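You operate a simulated robot arm through the tools that you are given. There is no shell and no other tool. Be economical: measure what you need, move in short steps, check, and stop when the job is done.

Carry out the task below with a simulated robot arm. There is one attempt and no reset: what you move stays moved.

JOB
Scan the green plate and save its number in the log.
Fine: leave the plate in the scanner with the tray in.

It is judged by the outcome, as a careful person would: the job done as asked, and still so three seconds after it is handed in. It fails if anything else is knocked over, pushed out of place, dropped, spilled or broken.

ROBOT AND FRAMES
A 7-joint arm with a fingered hand on a trunk, on a base that drives. Base frame: it is fixed to the floor where the robot stands at the start and does not move with it; the origin is under the middle of the robot, x ahead of it, y to its left, z up; the surface under the hand at the start is at about z = 0.88. Units: m, degrees, N and s.
With the tool pointing down near the work surface it reaches from about 0.4 to 0.72 m from the robot's upright axis, wherever it stands. Its first joint turns from -166.0 to 166.0 degrees. Places, roughly: glass of the scanner tray [0.6, 0.1, 0.9]; log selector [0.7, 0.2, 1.2]; scanner display [0.5, 0.1, 1.1]; scanner switch [0.6, 0.1, 1.1]; scanner tray [0.6, 0.1, 0.9]; teal scan button [0.5, -0.1, 1.1]. Payload 3.4 kg.
The TCP is the grasp point between the finger pads, 0.025 m short of the fingertips. In the tool frame z runs along the fingers and y along their closing line. The gripper opens to 0.088 m. The gripper's body begins 0.029 m behind the TCP. The gripper is a hand of 3 fingers: y runs from the thumb to the fingers, the wrist lies at [-0.013, -0.106, -0.174] in the tool frame.
Orientation is told as [roll, pitch, yaw] about the base's x, y, z axes, in that order, counted from this pose: with the fingers straight down and the wrist toward the robot, the tool's x, y and z point along [0, 1, 0], [1, 0, 0] and [0, 0, -1] of the base frame.

CONTROLS
- The arm moves only by the tool nudge_tool. Its argument "deltas" is a list of rows, each an object of numbers (a shift or turn left out is 0): "tx", "ty", "tz": the shift along the tool's x, y, z in m; "wx", "wy", "wz": the turn, a rotation vector about the tool's x, y, z in degrees. In form: [{"tx": .., "ty": .., "tz": .., "wx": .., "wy": .., "wz": ..}, ...]. A call has 1 to 8 rows; each row shifts and turns the commanded pose from where the row before left it, along the tool's axes as they then stand. Rows are played at 5 a second. More than 0.05 m and 8.6 degrees between two rows, and nothing of the call is played. Where a pose cannot be reached the arm comes as near as it can. A force on the tool above 90 N (or 10 N above the force at the start of the call, whichever is more), or a blocked arm, ends the call early, and 0.2 s more pass. In this call time passes only in rows, and 0.2 s behind the last. The reply holds the time, the measured pose of the TCP, the force on the tool along the base axes, the opening and the grip force, in the units named above and with some noise, with the torque about the TCP (base axes, N m) and any sound that the robot's microphone picked up.
- Cameras (640 x 400 px; columns grow to the right, rows downward): "scene" is now at [0.0265, 0.1283, 1.5338]; the picture's right is [-0.34, -0.94, 0.00], its down [-0.41, 0.15, -0.90] and it looks along [0.85, -0.31, -0.44] (base axes); focal length 227 px, centre (320, 200). "wrist" rides on the gripper at [0.058, -0.085, -0.099] in the tool frame; the picture's right is [-0.67, 0.35, -0.66], its down [-0.69, -0.63, 0.37] and it looks along [-0.29, 0.69, 0.66] (tool axes); focal length 261 px, centre (320, 200). There is no depth. A picture from a camera that has moved, and an enlarged one, comes with that camera's place and axes in the base frame and with its lens.
- capture(camera): a new picture of that camera. The clock stands still meanwhile.
- slide_trunk(by): slides the trunk up (or, below 0, down) by that many m; the arm and the scene camera ride with it, the base frame stays. It gives what a move gives, with no picture.
- roll_base(legs): drives the robot by 1 to 6 legs, each [ahead, left, turn to the left] in m, m and degrees, along the robot's own axes; the way and the turn of a leg run together, so that a leg with both is an arc; at most 1.5 m and 180 degrees a leg. The arm and the cameras ride along, it lands a little off, and it stops where it bumps. It gives what a move gives.
- move_fingers(index, middle, thumb_bend, thumb_turn): sets how far each is bent, from 0 (flat) to 1 (curled in); at 0.3 the hand is open as for a grip, at 0.7 the pads meet at the TCP. One left out holds its place. A second passes; each finger stops where it meets its share of the squeeze, and holds until it gets a number again. It is the only way to open and close the hand. It gives what a move gives, with no picture; readings hold the bend of each and the force on the fingers (four entries, about 0 where the hand has none), thumb and palm. thumb_turn goes from beside the hand (0) to across from the fingers (1), as for a grip.
- turn_head(pan, tilt): turns the head with the scene camera to pan (to the left, within 155 degrees either way) and tilt (down, from -29 to 69), counted from straight ahead of the robot. It gives what a move gives.
- zoom(camera, box): a new picture of the part [left, top, right, bottom] of that camera's present view, enlarged. The clock stands still meanwhile.
- hand_in(): hands the job in; it is judged then, once.

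Go step by step. Nothing tells you exact positions but the pictures and the camera data: compare them with the known pose of the tool, close in by small moves and look again before you grip or let go. The budget is 120 turns and 98 pictures, counting those below and the enlarged ones. Unless the task says otherwise, let go and move clear before handing in.

The tools are called as name(argument=value, ...) on one line, values as JSON. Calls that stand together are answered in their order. nudge_tool: Moves the arm, as the interface text tells. Its arguments: {"type":"object","properties":{"deltas":{"type":"array"}},"required":["deltas"]} The other tools are called the same way: slide_trunk (by) slides the trunk up or down; move_fingers (index, middle, thumb_bend, thumb_turn) moves the fingers one by one; roll_base (legs) drives the base; turn_head (pan, tilt) turns the head that bears the scene camera; capture (camera) takes a picture; zoom (camera, box) takes an enlarged picture of a part of a camera's view; hand_in () hands the job in.

At the start:

```text
time: 0.0
ee_pos: [0.3638, 0.0136, 1.4117]
tool_rot: [0.1, 0.0, -0.1]
wrist_force: [-0.4, 0.0, -0.7]
wrist_torque: [0.01, 0.04, 0.0]
grip_width: 0.0875
finger_force: 0.1
shape: jaw
bend: [0.3, 0.3, 0.3, 0.98]
finger forces: [0.0, 0.1, 0.0, 0.1, 0.0, 0.0]
trunk travel left (down, up): [-0.525, 0.065]
robot x, y, heading: [-0.0016, -0.0015, -0.2]
head pan, tilt: [-20.0, 25.9]
```

scene: 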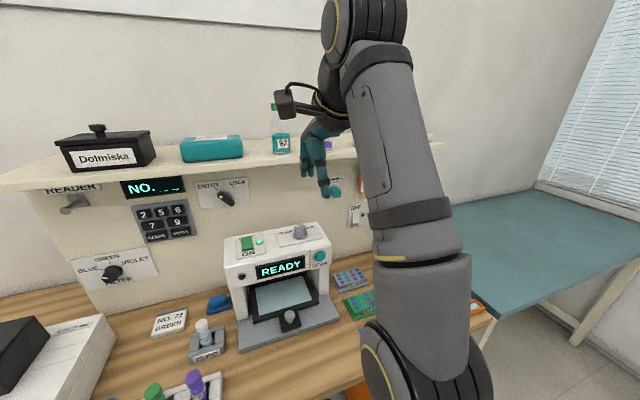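
wrist: 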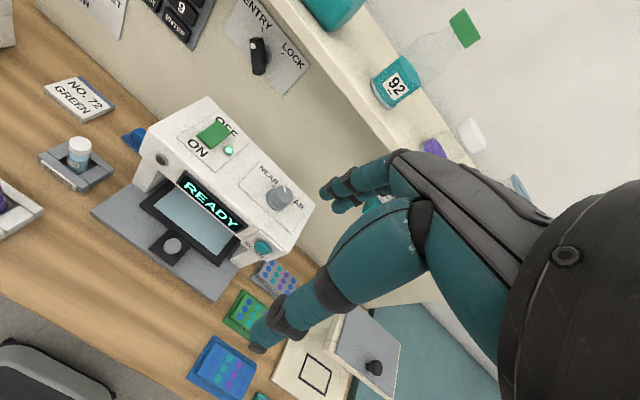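

I see a scanner with its tray, a keypad and log selector on the panel, and several well plates to the right of the scanner. I'll look closer before moving.

zoom(camera="scene", box=[40, 160, 260, 300])

zoom(camera="scene", box=[210, 210, 400, 330])

zoom(camera="wrist", box=[180, 240, 420, 400])

zoom(camera="wrist", box=[100, 0, 340, 150])

```text
2.86 times, centred on (150, 230) of scene
camera zoom: at [0.0265, 0.1283, 1.5338], right [-0.34, -0.94, 0.0], down [-0.41, 0.15, -0.9], along [0.85, -0.31, -0.44], focal length 650 px, centre (806, 114)
```

zoom: 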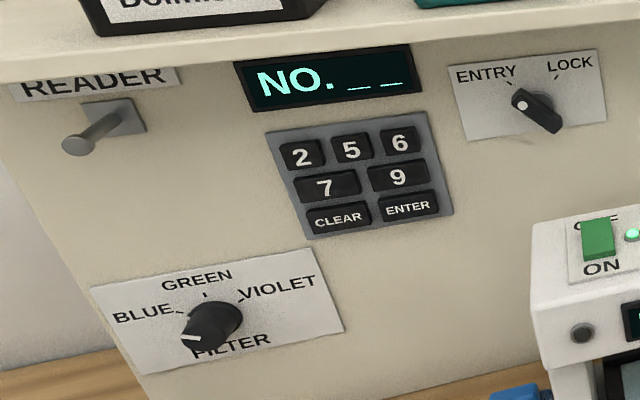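

```text
3.33 times, centred on (305, 270) of scene
camera zoom: at [0.0265, 0.1283, 1.5338], right [-0.34, -0.94, 0.0], down [-0.41, 0.15, -0.9], along [0.85, -0.31, -0.44], focal length 758 px, centre (370, -33)
```

zoom: 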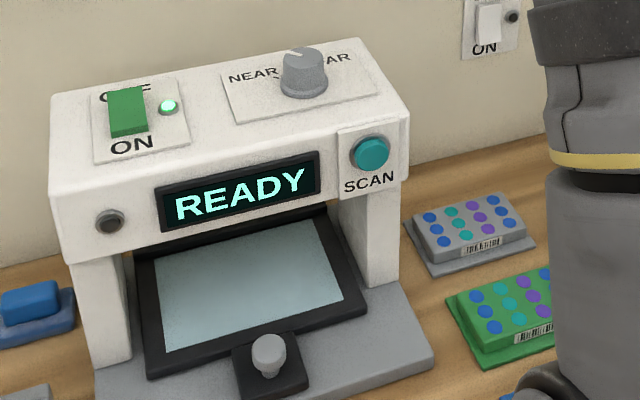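

```text
2.50 times, centred on (300, 320) of wrist
camera zoom: at [0.28, 0.0716, 1.5116], right [0.35, -0.67, 0.66], down [-0.63, -0.69, -0.37], along [0.69, -0.29, -0.66], focal length 652 px, centre (370, -100)
```

zoom: 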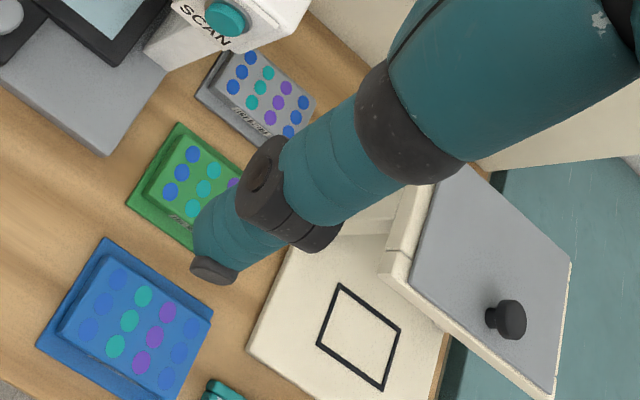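

```text
2.67 times, centred on (220, 75) of wrist
camera zoom: at [0.28, 0.0716, 1.5116], right [0.35, -0.67, 0.66], down [-0.63, -0.69, -0.37], along [0.69, -0.29, -0.66], focal length 695 px, centre (587, 533)
```

zoom: 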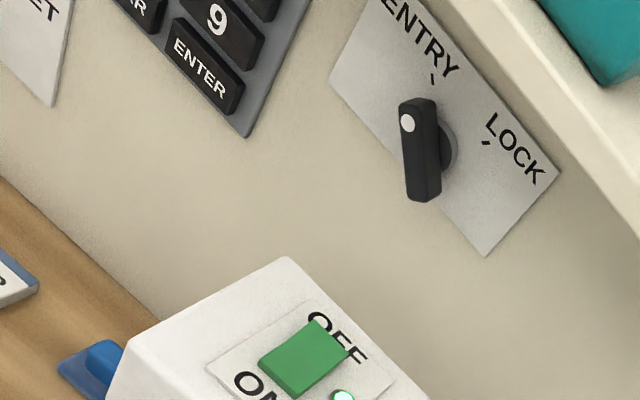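

The scanner is on and READY, the log selector is on ENTRY and the filter knob seems off GREEN. I'll look around more with the head before acting.

turn_head(pan=0, tilt=35)

capture(camera="scene")

zoom(camera="wrist", box=[0, 40, 200, 240])

zoom(camera="wrist", box=[120, 80, 330, 290])

```text
time: 0.8
ee_pos: [0.3628, 0.0126, 1.4117]
tool_rot: [-0.1, -0.1, 0.0]
wrist_force: [0.4, -0.2, 0.4]
wrist_torque: [-0.01, 0.02, 0.02]
grip_width: 0.0875
finger_force: 0.0
shape: jaw
bend: [0.3, 0.3, 0.3, 0.98]
finger forces: [0.1, 0.0, 0.0, 0.1, 0.0, 0.0]
trunk travel left (down, up): [-0.525, 0.065]
robot x, y, heading: [0.0031, 0.0025, -0.1]
head pan, tilt: [0.0, 35.0]
```

```text
91 pictures are left
camera scene: at [0.0282, 0.1596, 1.5194], right [0.0, -1.0, 0.0], down [-0.57, 0.0, -0.82], along [0.82, 0.0, -0.57], focal length 227 px, centre (320, 200)
```

scene: 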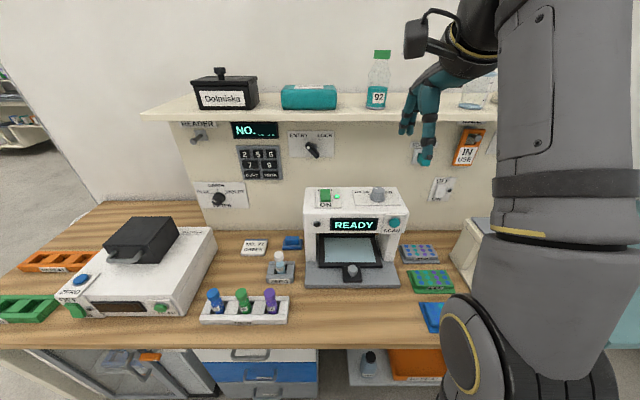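

```text
2.00 times, centred on (100, 140) of wrist
camera zoom: at [0.28, 0.0716, 1.5116], right [0.35, -0.67, 0.66], down [-0.63, -0.69, -0.37], along [0.69, -0.29, -0.66], focal length 521 px, centre (760, 320)
```

zoom: 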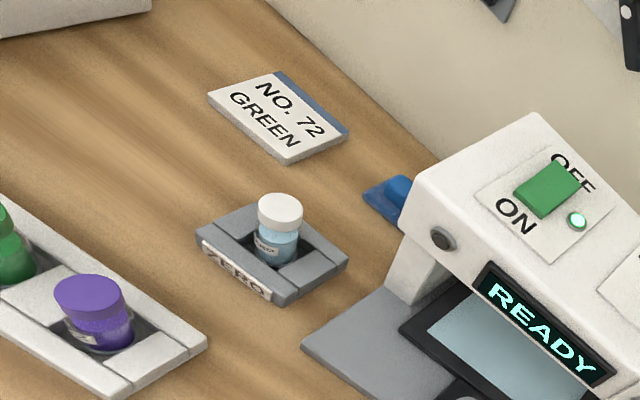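

```text
1.90 times, centred on (225, 185) of wrist
camera zoom: at [0.28, 0.0716, 1.5116], right [0.35, -0.67, 0.66], down [-0.63, -0.69, -0.37], along [0.69, -0.29, -0.66], focal length 496 px, centre (501, 229)
```

zoom: 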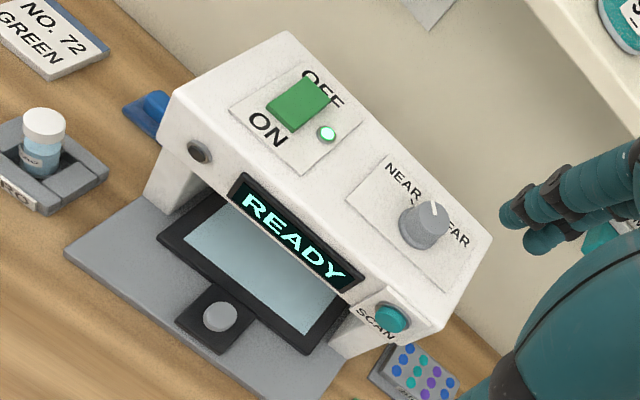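

The left-hand reader/filter kit looks unrelated; the plates are right of the scanner, green in the middle. I'll zoom for measurements.

zoom(camera="scene", box=[290, 180, 410, 300])

zoom(camera="scene", box=[380, 220, 480, 340])

zoom(camera="scene", box=[180, 110, 350, 220])

```text
3.33 times, centred on (350, 240) of scene
camera zoom: at [0.0282, 0.1596, 1.5194], right [0.0, -1.0, 0.0], down [-0.57, 0.0, -0.82], along [0.82, 0.0, -0.57], focal length 758 px, centre (220, 67)
```

zoom: 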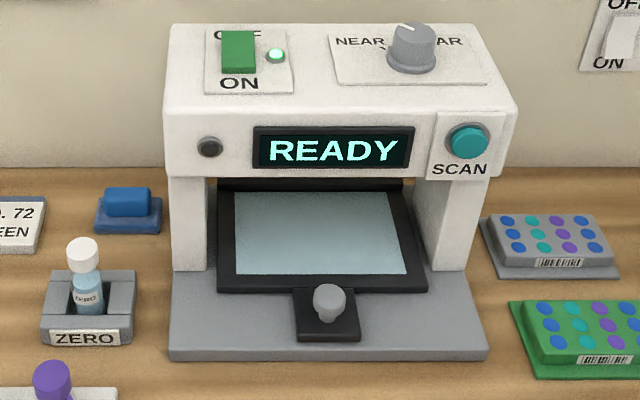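

```text
3.33 times, centred on (430, 280) of scene
camera zoom: at [0.0282, 0.1596, 1.5194], right [0.0, -1.0, 0.0], down [-0.57, 0.0, -0.82], along [0.82, 0.0, -0.57], focal length 758 px, centre (-47, -67)
```

zoom: 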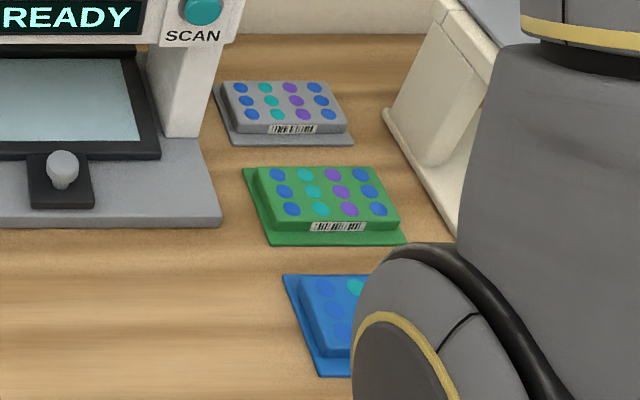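

```text
3.64 times, centred on (265, 165) of scene
camera zoom: at [0.0282, 0.1596, 1.5194], right [0.0, -1.0, 0.0], down [-0.57, 0.0, -0.82], along [0.82, 0.0, -0.57], focal length 827 px, centre (520, 327)
```

zoom: 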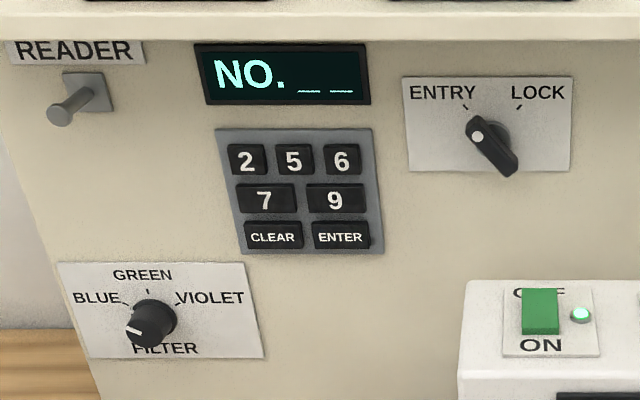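

The green plate sits near (0.484, -0.199), about 0.128 × 0.086 m, and the tray knob near (0.49, 0.058). I'll back the base off 0.1 m so the pulled-out tray stays within reach, then bring the hand over the knob.

roll_base(legs=[[-0.1, 0, 0]])

nudge_tool(deltas=[{"tz": 0.04, "ty": 0.03}, {"tz": 0.04, "ty": 0.03}, {"tz": 0.04, "ty": 0.03}, {"tz": 0.04, "ty": 0.03}, {"tz": 0.03, "ty": 0.03, "tx": 0.02}, {"tx": 0.02, "ty": 0.03}])

capture(camera="scene")

capture(camera="wrist")

```text
time: 2.0
ee_pos: [0.2649, 0.0131, 1.4122]
tool_rot: [0.0, -0.1, 0.1]
wrist_force: [0.8, -0.3, -0.4]
wrist_torque: [0.02, -0.07, 0.0]
grip_width: 0.0878
finger_force: 0.1
shape: jaw
bend: [0.3, 0.3, 0.3, 0.98]
finger forces: [0.0, 0.0, 0.0, 0.0, 0.0, 0.1]
trunk travel left (down, up): [-0.525, 0.065]
robot x, y, heading: [-0.0983, -0.0013, -0.1]
head pan, tilt: [0.0, 35.0]
```

```text
time: 3.4
ee_pos: [0.4489, 0.0552, 1.2189]
tool_rot: [0.0, 0.1, 0.1]
wrist_force: [-0.3, 0.2, -0.3]
wrist_torque: [-0.02, -0.02, 0.02]
grip_width: 0.0876
finger_force: 0.1
shape: jaw
bend: [0.3, 0.3, 0.3, 0.98]
finger forces: [0.0, 0.0, 0.0, 0.0, 0.1, 0.0]
trunk travel left (down, up): [-0.525, 0.065]
robot x, y, heading: [-0.0955, -0.001, 0.2]
head pan, tilt: [0.0, 35.0]
```

```text
85 pictures are left
camera scene: at [-0.0688, 0.1598, 1.5194], right [0.0, -1.0, 0.0], down [-0.57, 0.0, -0.82], along [0.82, 0.0, -0.57], focal length 227 px, centre (320, 200)
```

scene: 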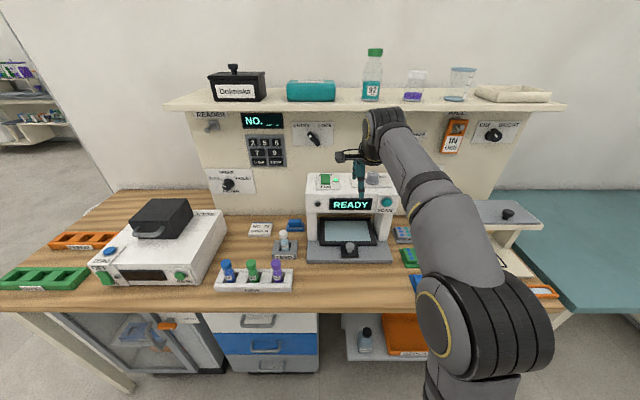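

```text
84 pictures are left
camera wrist: at [0.3649, 0.1147, 1.3192], right [0.35, -0.67, 0.66], down [-0.63, -0.69, -0.37], along [0.69, -0.28, -0.66], focal length 261 px, centre (320, 200)
```

wrist: 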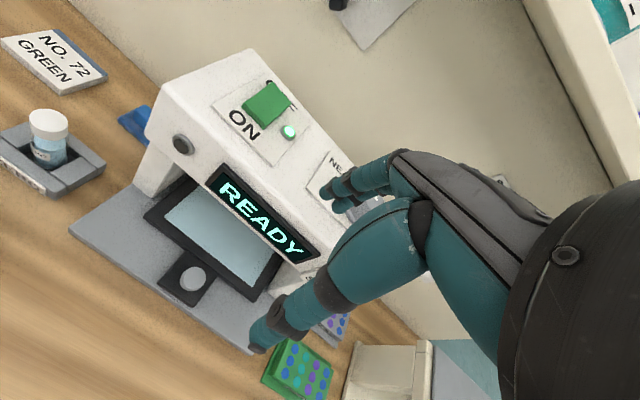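

The two views put the tray knob at about (0.481, 0.058, 0.94). I'll narrow the fingers a bit and descend above it.

move_fingers(index=0.42, middle=0.42, thumb_bend=0.42)

nudge_tool(deltas=[{"tz": 0.04, "ty": 0.016}, {"tz": 0.04, "ty": 0.016}, {"tz": 0.04, "tx": 0.003}, {"tz": 0.04}, {"tz": 0.03}])

zoom(camera="scene", box=[290, 160, 430, 280])

capture(camera="wrist")

```text
time: 4.4
ee_pos: [0.4474, 0.057, 1.2192]
tool_rot: [-0.1, 0.1, 0.1]
wrist_force: [0.4, -0.1, 0.1]
wrist_torque: [-0.01, -0.02, 0.03]
grip_width: 0.0599
finger_force: 0.0
shape: fingers
bend: [0.42, 0.42, 0.42, 0.98]
finger forces: [0.1, 0.0, 0.0, 0.0, 0.0, 0.0]
trunk travel left (down, up): [-0.525, 0.065]
robot x, y, heading: [-0.0973, 0.0012, 0.1]
head pan, tilt: [0.0, 35.0]
```

```text
time: 5.6
ee_pos: [0.4755, 0.0563, 1.0302]
tool_rot: [0.0, 0.2, 0.0]
wrist_force: [-14.5, -1.0, -3.3]
wrist_torque: [0.03, -0.12, -0.08]
grip_width: 0.0596
finger_force: 8.1
shape: fingers
bend: [0.42, 0.5, 0.42, 0.98]
finger forces: [0.0, 15.3, 0.0, 0.1, 0.1, 0.0]
trunk travel left (down, up): [-0.525, 0.065]
robot x, y, heading: [-0.0965, 0.0001, 0.1]
head pan, tilt: [0.0, 35.0]
```

```text
3.33 times, centred on (360, 220) of scene
camera zoom: at [-0.072, 0.1596, 1.5192], right [0.0, -1.0, 0.0], down [-0.57, 0.0, -0.82], along [0.82, 0.0, -0.57], focal length 758 px, centre (187, 133)
```

zoom: 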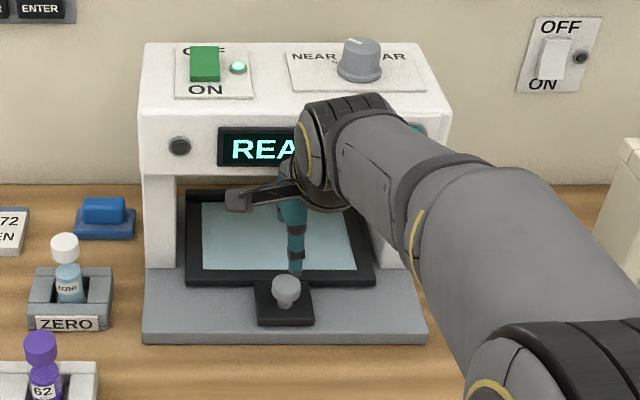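

```text
82 pictures are left
camera wrist: at [0.3932, 0.114, 1.13], right [0.35, -0.67, 0.66], down [-0.63, -0.69, -0.36], along [0.69, -0.28, -0.66], focal length 261 px, centre (320, 200)
```

wrist: 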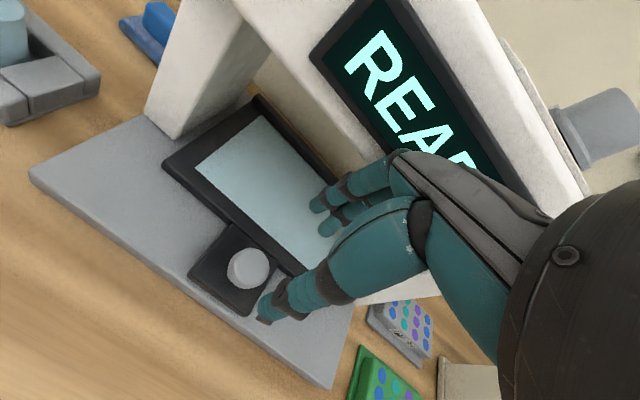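

The middle finger brushed the scanner's bridge, so I'm backing straight off. I'll approach with the hand turned 90° so that the fingers close sideways.

nudge_tool(deltas=[{"ty": -0.03}, {"ty": -0.03, "tz": -0.03}, {"tz": -0.04}])

nudge_tool(deltas=[{"wz": -8.2}, {"wz": -8.2}, {"wz": -8.2}, {"wz": -8.2}, {"wz": -8.2}, {"wz": -8.2}, {"wz": -8.2}])

nudge_tool(deltas=[{"wz": -8.2}, {"wz": -8.2}, {"wz": -8.2}, {"wz": -8}])

capture(camera="scene")

capture(camera="wrist")

```text
time: 6.4
ee_pos: [0.4191, 0.0581, 1.1026]
tool_rot: [0.0, -0.1, 0.2]
wrist_force: [0.5, 0.2, -0.4]
wrist_torque: [0.01, 0.02, -0.01]
grip_width: 0.0597
finger_force: 0.1
shape: fingers
bend: [0.42, 0.42, 0.42, 0.98]
finger forces: [0.1, 0.0, 0.1, 0.0, 0.0, 0.0]
trunk travel left (down, up): [-0.525, 0.065]
robot x, y, heading: [-0.0999, -0.0005, 0.0]
head pan, tilt: [0.0, 35.0]
```

```text
time: 8.0
ee_pos: [0.4192, 0.0565, 1.1008]
tool_rot: [-0.1, -0.1, 57.6]
wrist_force: [-0.4, 0.1, -0.1]
wrist_torque: [0.01, -0.01, 0.01]
grip_width: 0.0595
finger_force: 0.1
shape: fingers
bend: [0.42, 0.42, 0.42, 0.98]
finger forces: [0.0, 0.0, 0.0, 0.0, 0.0, 0.0]
trunk travel left (down, up): [-0.525, 0.065]
robot x, y, heading: [-0.099, -0.0018, 0.2]
head pan, tilt: [0.0, 35.0]
```

```text
time: 9.0
ee_pos: [0.4181, 0.0564, 1.1011]
tool_rot: [0.0, 0.0, 90.2]
wrist_force: [0.8, 0.5, 0.1]
wrist_torque: [-0.01, -0.01, -0.03]
grip_width: 0.0594
finger_force: 0.2
shape: fingers
bend: [0.42, 0.42, 0.42, 0.98]
finger forces: [0.1, 0.0, 0.0, 0.1, 0.0, 0.1]
trunk travel left (down, up): [-0.525, 0.065]
robot x, y, heading: [-0.0984, -0.002, 0.2]
head pan, tilt: [0.0, 35.0]
```

```text
81 pictures are left
camera scene: at [-0.0691, 0.1595, 1.5194], right [0.0, -1.0, 0.0], down [-0.57, 0.0, -0.82], along [0.82, 0.0, -0.57], focal length 227 px, centre (320, 200)
```

scene: 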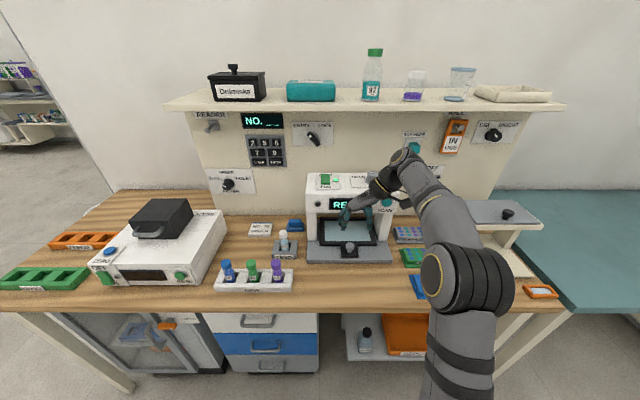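

```text
80 pictures are left
camera wrist: at [0.3625, -0.0286, 1.202], right [0.67, 0.35, 0.66], down [0.69, -0.63, -0.37], along [0.28, 0.7, -0.66], focal length 261 px, centre (320, 200)
```

wrist: 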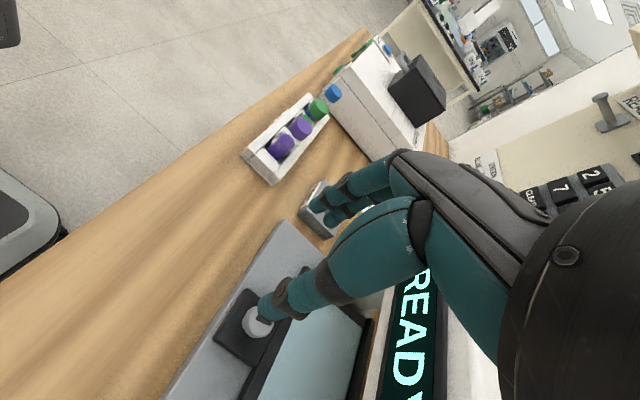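

nudge_tool(deltas=[{"tx": -0.03, "tz": 0.03}, {"tx": -0.025, "tz": 0.04}, {"tz": 0.03, "ty": 0.002}])

zoom(camera="scene", box=[290, 160, 430, 280])

capture(camera="wrist")

```text
time: 9.8
ee_pos: [0.4725, 0.0592, 0.9989]
tool_rot: [-0.2, 0.1, 90.2]
wrist_force: [-1.1, -0.7, 0.2]
wrist_torque: [0.05, 0.0, -0.02]
grip_width: 0.0595
finger_force: 0.2
shape: fingers
bend: [0.42, 0.42, 0.42, 0.98]
finger forces: [0.1, 0.0, 0.0, 0.0, 0.0, 0.1]
trunk travel left (down, up): [-0.525, 0.065]
robot x, y, heading: [-0.0971, 0.0011, 0.2]
head pan, tilt: [0.0, 35.0]
```

```text
3.33 times, centred on (360, 220) of scene
camera zoom: at [-0.0708, 0.1596, 1.5195], right [0.0, -1.0, 0.0], down [-0.57, 0.0, -0.82], along [0.82, 0.0, -0.57], focal length 758 px, centre (187, 133)
```

zoom: 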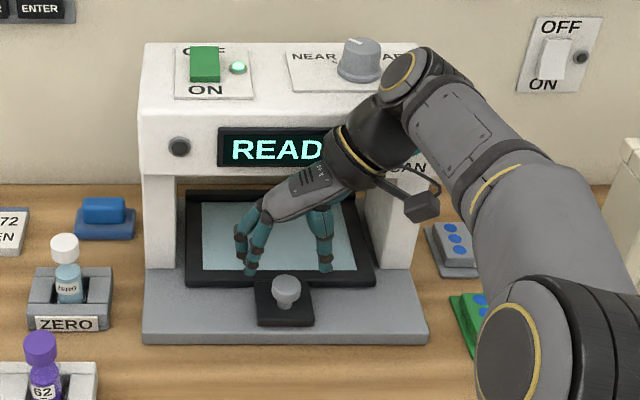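

```text
78 pictures are left
camera wrist: at [0.4161, -0.0252, 1.1001], right [0.67, 0.35, 0.66], down [0.69, -0.63, -0.36], along [0.29, 0.69, -0.66], focal length 261 px, centre (320, 200)
```

wrist: 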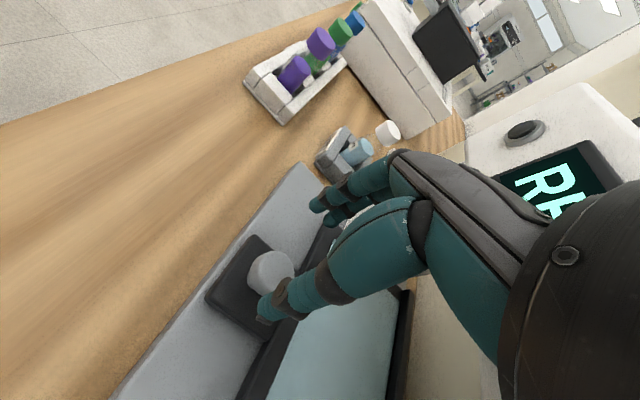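

Knob centre ≈ (0.481, 0.058, 0.945 top). Lowering to straddle it, then closing.

nudge_tool(deltas=[{"tz": 0.02, "tx": -0.008}, {"tz": 0.02}, {"tz": 0.015}])

move_fingers(index=0.7, middle=0.7, thumb_bend=0.7)

zoom(camera="scene", box=[290, 160, 430, 280])

```text
time: 10.6
ee_pos: [0.472, 0.0599, 0.9517]
tool_rot: [-0.6, 0.1, 90.0]
wrist_force: [0.5, -0.4, -1.1]
wrist_torque: [0.0, 0.02, 0.0]
grip_width: 0.0598
finger_force: 0.1
shape: fingers
bend: [0.42, 0.42, 0.42, 0.98]
finger forces: [0.1, 0.1, 0.1, 0.0, 0.1, 0.0]
trunk travel left (down, up): [-0.525, 0.065]
robot x, y, heading: [-0.099, -0.0017, 0.2]
head pan, tilt: [0.0, 35.0]
heard: click
```

```text
time: 11.6
ee_pos: [0.4718, 0.0597, 0.9517]
tool_rot: [-0.6, 0.0, 90.1]
wrist_force: [-1.1, 1.8, -0.8]
wrist_torque: [0.01, 0.02, 0.03]
grip_width: 0.0111
finger_force: 5.3
shape: fingers
bend: [0.66, 0.64, 0.63, 0.97]
finger forces: [1.9, 3.8, 0.0, 0.0, 4.7, 0.0]
trunk travel left (down, up): [-0.525, 0.065]
robot x, y, heading: [-0.1004, 0.0003, -0.1]
head pan, tilt: [0.0, 35.0]
```

```text
3.33 times, centred on (360, 220) of scene
camera zoom: at [-0.0846, 0.1599, 1.5194], right [0.0, -1.0, 0.0], down [-0.56, 0.0, -0.83], along [0.83, 0.0, -0.56], focal length 758 px, centre (187, 133)
```

zoom: 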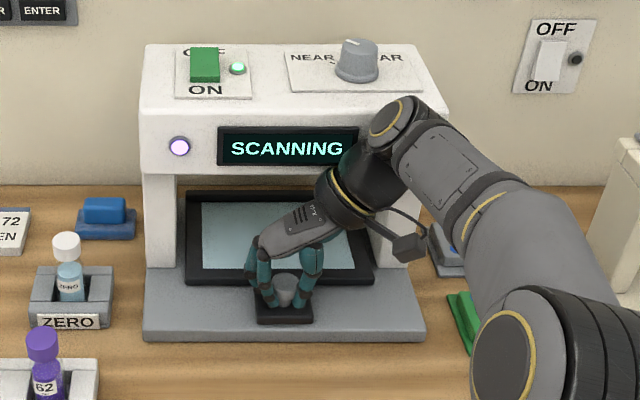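

The forearm bumped the SCAN button (a click) and an empty scan is running. I'll let it finish, holding still, and look.

move_fingers(index=0.7)

zoom(camera="scene", box=[290, 160, 430, 280])

```text
time: 12.6
ee_pos: [0.4721, 0.0588, 0.9519]
tool_rot: [-0.5, -0.1, 90.1]
wrist_force: [-1.1, 0.9, -1.9]
wrist_torque: [0.0, 0.03, 0.03]
grip_width: 0.0109
finger_force: 5.2
shape: fingers
bend: [0.66, 0.64, 0.63, 0.97]
finger forces: [2.3, 3.9, 0.1, 0.1, 4.8, 0.0]
trunk travel left (down, up): [-0.525, 0.065]
robot x, y, heading: [-0.0968, 0.0006, 0.5]
head pan, tilt: [0.0, 35.0]
```

```text
3.33 times, centred on (360, 220) of scene
camera zoom: at [-0.0845, 0.1599, 1.5194], right [0.0, -1.0, 0.0], down [-0.56, 0.0, -0.83], along [0.83, 0.0, -0.56], focal length 758 px, centre (187, 133)
```

zoom: 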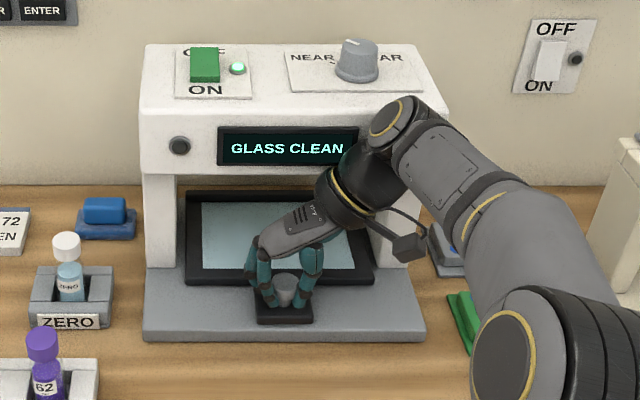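

The empty scan reported "GLASS CLEAN", harmless. Now pulling the tray out with the knob gripped.

nudge_tool(deltas=[{"tx": 0.02}, {"tx": 0.02}, {"tx": 0.02}, {"tx": 0.02}])

zoom(camera="scene", box=[290, 160, 430, 280])

```text
time: 13.6
ee_pos: [0.3998, 0.059, 0.9458]
tool_rot: [-0.1, 0.0, 90.1]
wrist_force: [-0.1, -0.6, 0.2]
wrist_torque: [0.02, 0.01, 0.0]
grip_width: 0.0001
finger_force: 0.2
shape: fingers
bend: [0.7, 0.7, 0.7, 0.97]
finger forces: [0.0, 0.0, 0.0, 0.0, 0.0, 0.0]
trunk travel left (down, up): [-0.525, 0.065]
robot x, y, heading: [-0.0998, -0.0006, 0.2]
head pan, tilt: [0.0, 35.0]
```

```text
3.33 times, centred on (360, 220) of scene
camera zoom: at [-0.0696, 0.1596, 1.5194], right [0.0, -1.0, 0.0], down [-0.57, 0.0, -0.82], along [0.82, 0.0, -0.57], focal length 758 px, centre (187, 133)
```

zoom: 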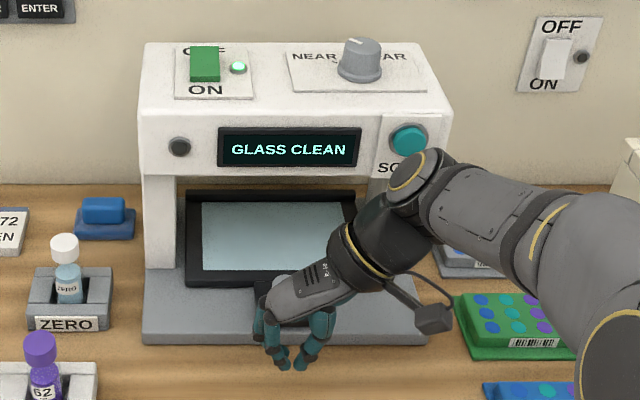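

The grip slipped since the forearm blocked me short of the knob. I'll lean the hand back about 30° so the forearm clears the bridge, and retry centred and with more squeeze.

nudge_tool(deltas=[{"tz": -0.04}, {"wy": -8}, {"wy": -8}, {"wy": -8}, {"wy": -8}])

move_fingers(index=0.45, middle=0.45, thumb_bend=0.45)

zoom(camera="scene", box=[290, 160, 430, 280])

capture(camera="wrist")

```text
time: 14.8
ee_pos: [0.4009, 0.0592, 0.9861]
tool_rot: [-32.1, 0.1, 90.2]
wrist_force: [-0.6, -0.1, 0.1]
wrist_torque: [0.0, 0.02, -0.02]
grip_width: 0.0002
finger_force: 0.0
shape: fingers
bend: [0.7, 0.7, 0.7, 0.97]
finger forces: [0.1, 0.0, 0.0, 0.0, 0.1, 0.0]
trunk travel left (down, up): [-0.525, 0.065]
robot x, y, heading: [-0.0972, -0.0012, -0.1]
head pan, tilt: [0.0, 35.0]
```

```text
time: 15.8
ee_pos: [0.4013, 0.0584, 0.9862]
tool_rot: [-31.9, 0.0, 90.1]
wrist_force: [0.8, -0.3, 0.6]
wrist_torque: [0.02, 0.04, -0.01]
grip_width: 0.0521
finger_force: 0.1
shape: fingers
bend: [0.45, 0.45, 0.45, 0.97]
finger forces: [0.1, 0.1, 0.0, 0.1, 0.0, 0.0]
trunk travel left (down, up): [-0.525, 0.065]
robot x, y, heading: [-0.0964, -0.001, 0.3]
head pan, tilt: [0.0, 35.0]
```

```text
3.33 times, centred on (360, 220) of scene
camera zoom: at [-0.0694, 0.1596, 1.5194], right [0.0, -1.0, 0.0], down [-0.57, 0.0, -0.82], along [0.82, 0.0, -0.57], focal length 758 px, centre (187, 133)
```

zoom: 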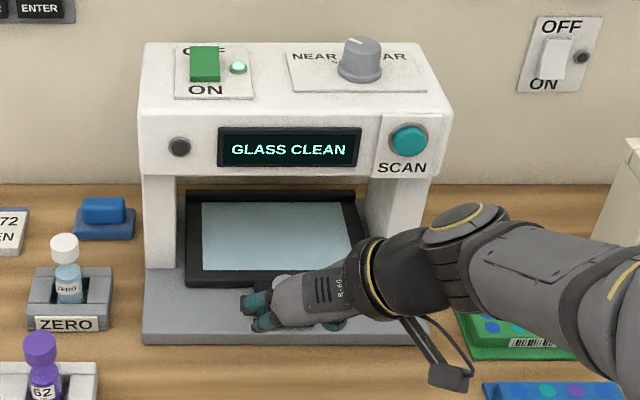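

```text
73 pictures are left
camera wrist: at [0.3006, -0.0259, 1.0404], right [0.22, 0.35, 0.91], down [0.78, -0.63, 0.05], along [0.59, 0.7, -0.41], focal length 261 px, centre (320, 200)
```

wrist: 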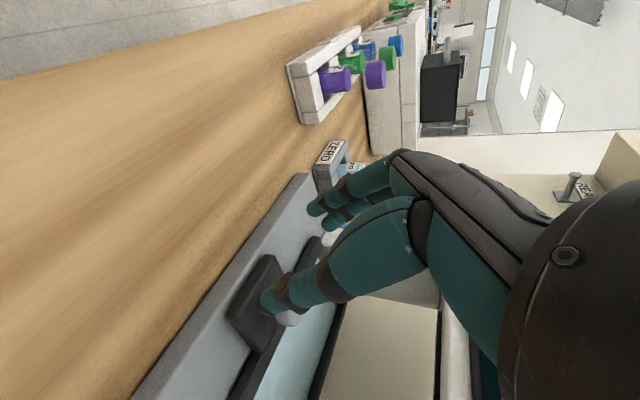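

nudge_tool(deltas=[{"tx": -0.025, "tz": 0.0155}, {"tx": -0.024, "tz": 0.0155}, {"tz": 0.025}, {"tz": 0.025}])

zoom(camera="scene", box=[290, 160, 430, 280])

capture(camera="wrist")

```text
time: 16.8
ee_pos: [0.4862, 0.0583, 0.9423]
tool_rot: [-31.9, -0.1, 90.2]
wrist_force: [-0.6, -0.6, 0.3]
wrist_torque: [-0.01, -0.01, 0.01]
grip_width: 0.0521
finger_force: 0.1
shape: fingers
bend: [0.45, 0.45, 0.45, 0.97]
finger forces: [0.0, 0.0, 0.0, 0.0, 0.0, 0.0]
trunk travel left (down, up): [-0.525, 0.065]
robot x, y, heading: [-0.0974, -0.0018, 0.2]
head pan, tilt: [0.0, 35.0]
```

```text
3.33 times, centred on (360, 220) of scene
camera zoom: at [-0.0691, 0.1595, 1.5194], right [0.0, -1.0, 0.0], down [-0.57, 0.0, -0.82], along [0.82, 0.0, -0.57], focal length 758 px, centre (187, 133)
```

zoom: 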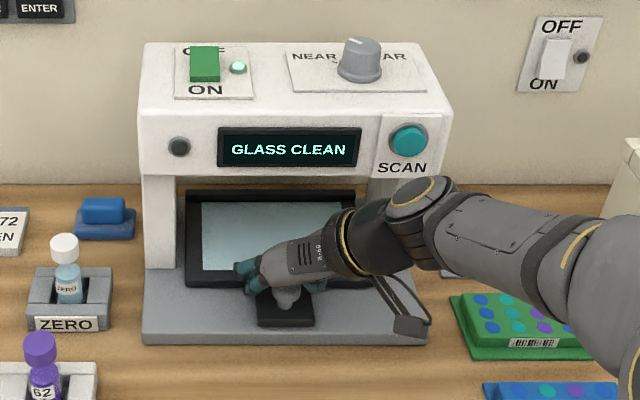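

```text
71 pictures are left
camera wrist: at [0.3864, -0.0257, 0.9971], right [0.22, 0.35, 0.91], down [0.78, -0.63, 0.05], along [0.59, 0.69, -0.41], focal length 261 px, centre (320, 200)
```

wrist: 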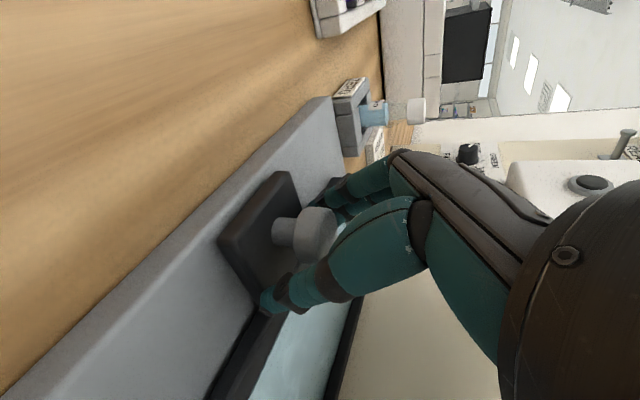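

The knob's mushroom head is at about (0.484, 0.058, 0.932), right between the pads. Closing firmly and pulling.

move_fingers(index=0.9, middle=0.9, thumb_bend=0.9)

nudge_tool(deltas=[{"tx": 0.017, "tz": -0.0106}, {"tx": 0.017, "tz": -0.0106}])

zoom(camera="scene", box=[290, 160, 430, 280])

```text
time: 17.8
ee_pos: [0.4874, 0.0557, 0.9435]
tool_rot: [-32.0, 0.0, 89.9]
wrist_force: [0.5, -14.4, 0.8]
wrist_torque: [0.35, 0.09, 0.41]
grip_width: 0.0191
finger_force: 24.5
shape: fingers
bend: [0.51, 0.9, 0.73, 0.97]
finger forces: [22.2, 1.0, 0.1, 0.0, 25.8, 0.0]
trunk travel left (down, up): [-0.525, 0.065]
robot x, y, heading: [-0.0983, 0.0029, 0.1]
head pan, tilt: [0.0, 35.0]
```

```text
time: 18.4
ee_pos: [0.4453, 0.0571, 0.9443]
tool_rot: [-32.0, -0.1, 90.1]
wrist_force: [-1.7, -16.0, 0.4]
wrist_torque: [0.31, 0.12, 0.39]
grip_width: 0.0191
finger_force: 23.3
shape: fingers
bend: [0.51, 0.9, 0.73, 0.97]
finger forces: [19.1, 0.9, 0.0, 0.0, 26.6, 0.0]
trunk travel left (down, up): [-0.525, 0.065]
robot x, y, heading: [-0.0997, -0.0001, -0.0]
head pan, tilt: [0.0, 35.0]
```

```text
3.33 times, centred on (360, 220) of scene
camera zoom: at [-0.0701, 0.1567, 1.5197], right [0.0, -1.0, 0.0], down [-0.57, 0.0, -0.82], along [0.82, 0.0, -0.57], focal length 758 px, centre (187, 133)
```

zoom: 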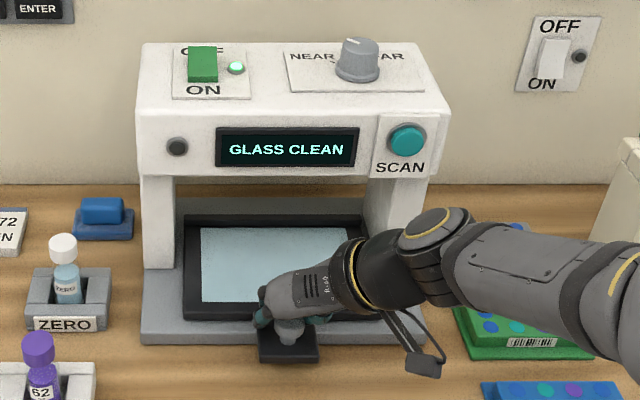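

It works: the tray is coming out. Continuing the pull.

nudge_tool(deltas=[{"tx": 0.017, "tz": -0.0106}, {"tx": 0.017, "tz": -0.0106}, {"tx": 0.017, "tz": -0.0106}, {"tx": 0.017, "tz": -0.0106}])

zoom(camera="scene", box=[270, 160, 430, 300])

```text
time: 19.4
ee_pos: [0.3636, 0.0569, 0.9435]
tool_rot: [-32.0, -0.1, 90.1]
wrist_force: [-3.0, -12.6, -2.7]
wrist_torque: [0.25, 0.07, 0.39]
grip_width: 0.0186
finger_force: 20.1
shape: fingers
bend: [0.51, 0.9, 0.74, 0.96]
finger forces: [16.1, 0.0, 0.0, 0.1, 22.7, 0.1]
trunk travel left (down, up): [-0.525, 0.065]
robot x, y, heading: [-0.0932, 0.0011, 0.4]
head pan, tilt: [0.0, 35.0]
```

```text
2.86 times, centred on (350, 230) of scene
camera zoom: at [-0.0704, 0.1574, 1.5197], right [0.0, -1.0, 0.0], down [-0.57, 0.0, -0.82], along [0.82, 0.0, -0.57], focal length 650 px, centre (234, 114)
```

zoom: 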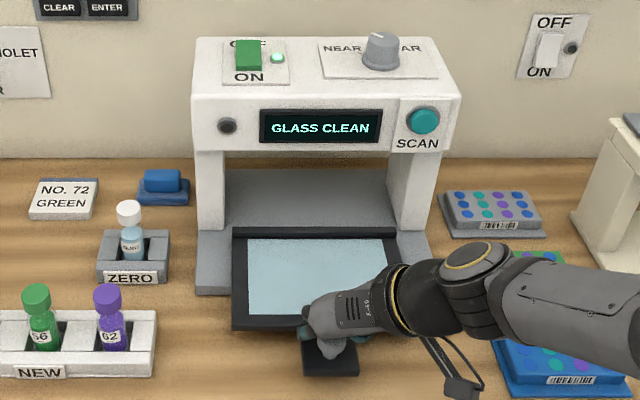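

The tray is out about 0.12 m. I'll try a little more, gently.

nudge_tool(deltas=[{"tx": 0.0085, "tz": -0.0053}, {"tx": 0.0085, "tz": -0.0053}])

zoom(camera="scene", box=[270, 160, 430, 300])

```text
time: 20.0
ee_pos: [0.3458, 0.0565, 0.9434]
tool_rot: [-32.0, 0.0, 90.2]
wrist_force: [-1.7, -12.3, -2.0]
wrist_torque: [0.29, 0.06, 0.39]
grip_width: 0.0184
finger_force: 20.0
shape: fingers
bend: [0.51, 0.9, 0.74, 0.96]
finger forces: [16.0, 0.1, 0.0, 0.0, 23.2, 0.0]
trunk travel left (down, up): [-0.525, 0.065]
robot x, y, heading: [-0.0975, -0.0029, -0.0]
head pan, tilt: [0.0, 35.0]
```

```text
2.86 times, centred on (350, 230) of scene
camera zoom: at [-0.0694, 0.1574, 1.5197], right [0.0, -1.0, 0.0], down [-0.57, 0.0, -0.82], along [0.82, 0.0, -0.57], focal length 650 px, centre (234, 114)
```

zoom: 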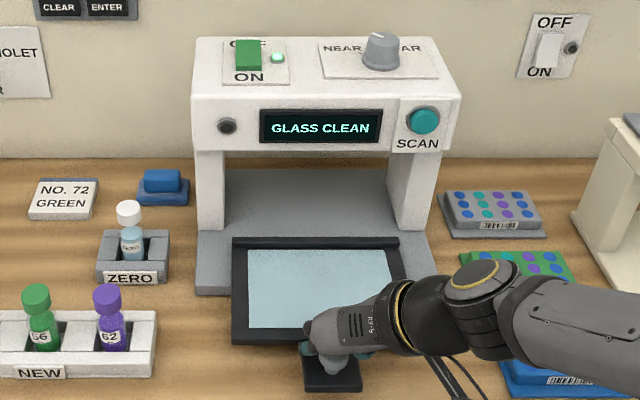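

Glass now spans roughly x 0.40–0.515. Releasing, backing out and re-orienting upright.

move_fingers(index=0.4, middle=0.4, thumb_bend=0.4)

nudge_tool(deltas=[{"tz": -0.04}, {"tz": -0.05}, {"tz": -0.05}, {"wy": 8}, {"wy": 8, "tz": -0.03}, {"wy": 8, "tz": -0.03}, {"wy": 8}])

nudge_tool(deltas=[{"wz": 8.2, "tx": -0.02}, {"wz": 8.2, "ty": -0.02}, {"wz": 8.2, "ty": -0.02}, {"wz": 8.2, "ty": -0.02}, {"wz": 8.2, "ty": -0.02}, {"wz": 8.2}, {"wz": 8.2}, {"wz": 8.2}])

nudge_tool(deltas=[{"wz": 8.2}, {"wz": 8.2}, {"wz": 8}])

capture(camera="scene")

capture(camera="wrist")

```text
time: 21.0
ee_pos: [0.3462, 0.0576, 0.9432]
tool_rot: [-32.1, 0.0, 90.1]
wrist_force: [-0.9, -0.5, 0.6]
wrist_torque: [0.02, -0.01, -0.04]
grip_width: 0.063
finger_force: 0.0
shape: fingers
bend: [0.4, 0.4, 0.4, 0.97]
finger forces: [0.1, 0.0, 0.0, 0.0, 0.0, 0.0]
trunk travel left (down, up): [-0.525, 0.065]
robot x, y, heading: [-0.0994, -0.0013, -0.1]
head pan, tilt: [0.0, 35.0]
```

```text
time: 22.6
ee_pos: [0.2496, 0.0575, 1.1186]
tool_rot: [0.1, 0.0, 90.1]
wrist_force: [0.1, -0.8, 0.3]
wrist_torque: [0.02, 0.02, -0.01]
grip_width: 0.0633
finger_force: 0.0
shape: fingers
bend: [0.4, 0.4, 0.4, 0.97]
finger forces: [0.0, 0.1, 0.1, 0.0, 0.0, 0.0]
trunk travel left (down, up): [-0.525, 0.065]
robot x, y, heading: [-0.1004, -0.0015, 0.2]
head pan, tilt: [0.0, 35.0]
```

```text
time: 24.4
ee_pos: [0.2436, -0.0147, 1.1202]
tool_rot: [0.0, 0.0, 24.3]
wrist_force: [0.0, 0.6, -0.5]
wrist_torque: [0.01, -0.03, -0.03]
grip_width: 0.0631
finger_force: 0.1
shape: fingers
bend: [0.4, 0.4, 0.4, 0.97]
finger forces: [0.0, 0.0, 0.0, 0.0, 0.0, 0.1]
trunk travel left (down, up): [-0.525, 0.065]
robot x, y, heading: [-0.0994, 0.0017, -0.1]
head pan, tilt: [0.0, 35.0]
```

```text
time: 25.2
ee_pos: [0.2439, -0.0165, 1.1181]
tool_rot: [0.0, -0.1, 0.0]
wrist_force: [0.6, 0.1, -0.7]
wrist_torque: [-0.02, 0.01, -0.01]
grip_width: 0.0632
finger_force: 0.1
shape: fingers
bend: [0.4, 0.4, 0.4, 0.97]
finger forces: [0.1, 0.0, 0.0, 0.0, 0.0, 0.1]
trunk travel left (down, up): [-0.525, 0.065]
robot x, y, heading: [-0.0962, -0.0013, 0.1]
head pan, tilt: [0.0, 35.0]
```

```text
67 pictures are left
camera scene: at [-0.0692, 0.1593, 1.5194], right [0.0, -1.0, 0.0], down [-0.57, 0.0, -0.82], along [0.82, 0.0, -0.57], focal length 227 px, centre (320, 200)
```

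scene: 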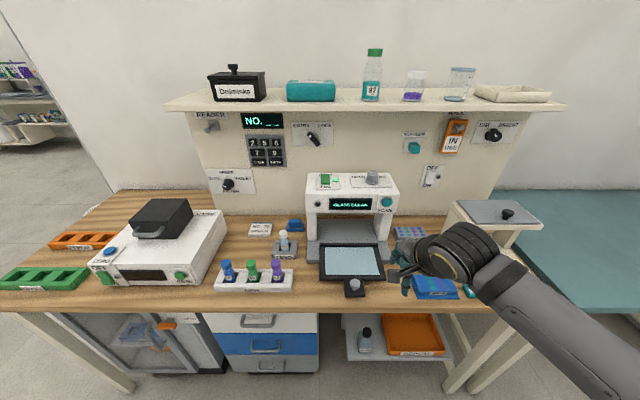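

```text
66 pictures are left
camera wrist: at [0.1595, 0.0424, 1.2183], right [0.35, -0.67, 0.66], down [-0.63, -0.69, -0.37], along [0.7, -0.29, -0.66], focal length 261 px, centre (320, 200)
```

wrist: 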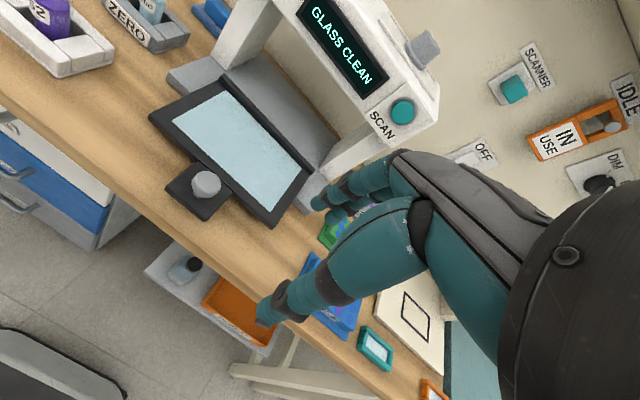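

zoom(camera="scene", box=[390, 105, 540, 205])

nudge_tool(deltas=[{"tx": -0.03, "ty": 0.03}, {"tx": -0.03, "ty": 0.03}, {"tx": -0.03, "ty": 0.03}, {"tx": -0.03, "ty": 0.03}, {"tx": -0.03, "ty": 0.03}, {"tx": -0.03, "ty": 0.03}, {"ty": 0.03}, {"ty": 0.02}])

capture(camera="scene")

capture(camera="wrist")

```text
4.00 times, centred on (465, 155) of scene
camera zoom: at [-0.0692, 0.1593, 1.5194], right [0.0, -1.0, 0.0], down [-0.57, 0.0, -0.82], along [0.82, 0.0, -0.57], focal length 910 px, centre (-260, 380)
```

zoom: 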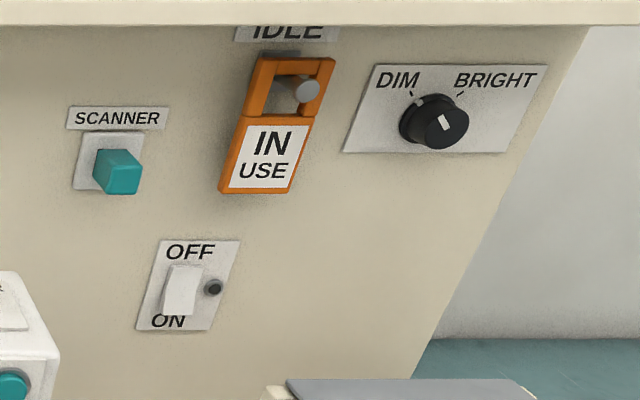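

```text
time: 27.0
ee_pos: [0.4749, -0.195, 1.1182]
tool_rot: [-0.2, -0.1, 0.1]
wrist_force: [-0.9, -1.2, -0.5]
wrist_torque: [-0.03, 0.02, 0.02]
grip_width: 0.0629
finger_force: 0.0
shape: fingers
bend: [0.4, 0.4, 0.4, 0.97]
finger forces: [0.0, 0.0, 0.0, 0.0, 0.0, 0.0]
trunk travel left (down, up): [-0.525, 0.065]
robot x, y, heading: [-0.0942, 0.0021, -0.0]
head pan, tilt: [0.0, 35.0]
```

```text
64 pictures are left
camera scene: at [-0.0691, 0.1597, 1.5194], right [0.0, -1.0, 0.0], down [-0.57, 0.0, -0.82], along [0.82, 0.0, -0.57], focal length 227 px, centre (320, 200)
```

scene: 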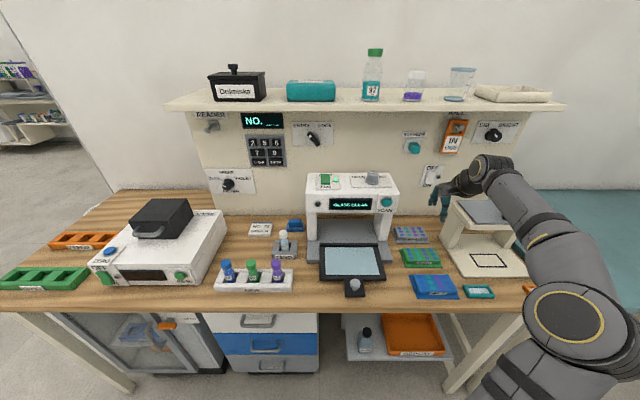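

```text
63 pictures are left
camera wrist: at [0.3904, -0.1359, 1.2183], right [0.35, -0.67, 0.66], down [-0.63, -0.69, -0.37], along [0.7, -0.28, -0.66], focal length 261 px, centre (320, 200)
```

wrist: 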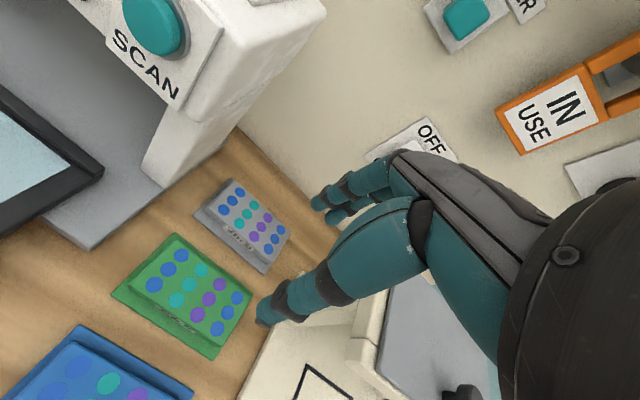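

zoom(camera="scene", box=[385, 220, 465, 300])

zoom(camera="wrist", box=[90, 170, 310, 380])

```text
5.00 times, centred on (425, 260) of scene
camera zoom: at [-0.0691, 0.1597, 1.5194], right [0.0, -1.0, 0.0], down [-0.57, 0.0, -0.82], along [0.82, 0.0, -0.57], focal length 1137 px, centre (-205, -100)
```

zoom: 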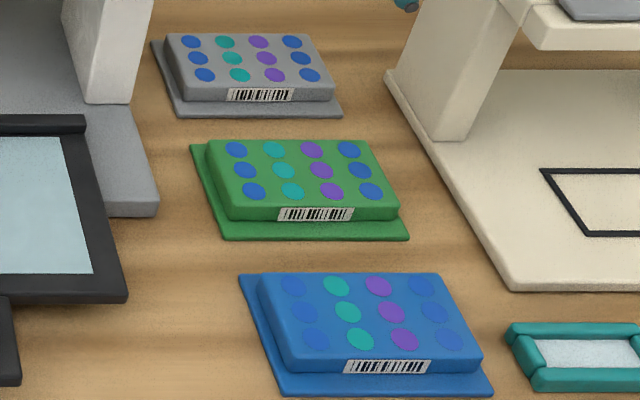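

```text
1.90 times, centred on (200, 275) of wrist
camera zoom: at [0.3904, -0.1359, 1.2183], right [0.35, -0.67, 0.66], down [-0.63, -0.69, -0.37], along [0.7, -0.28, -0.66], focal length 496 px, centre (549, 57)
```

zoom: 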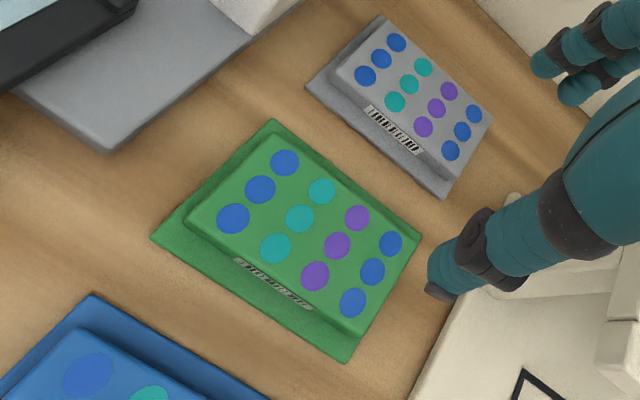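

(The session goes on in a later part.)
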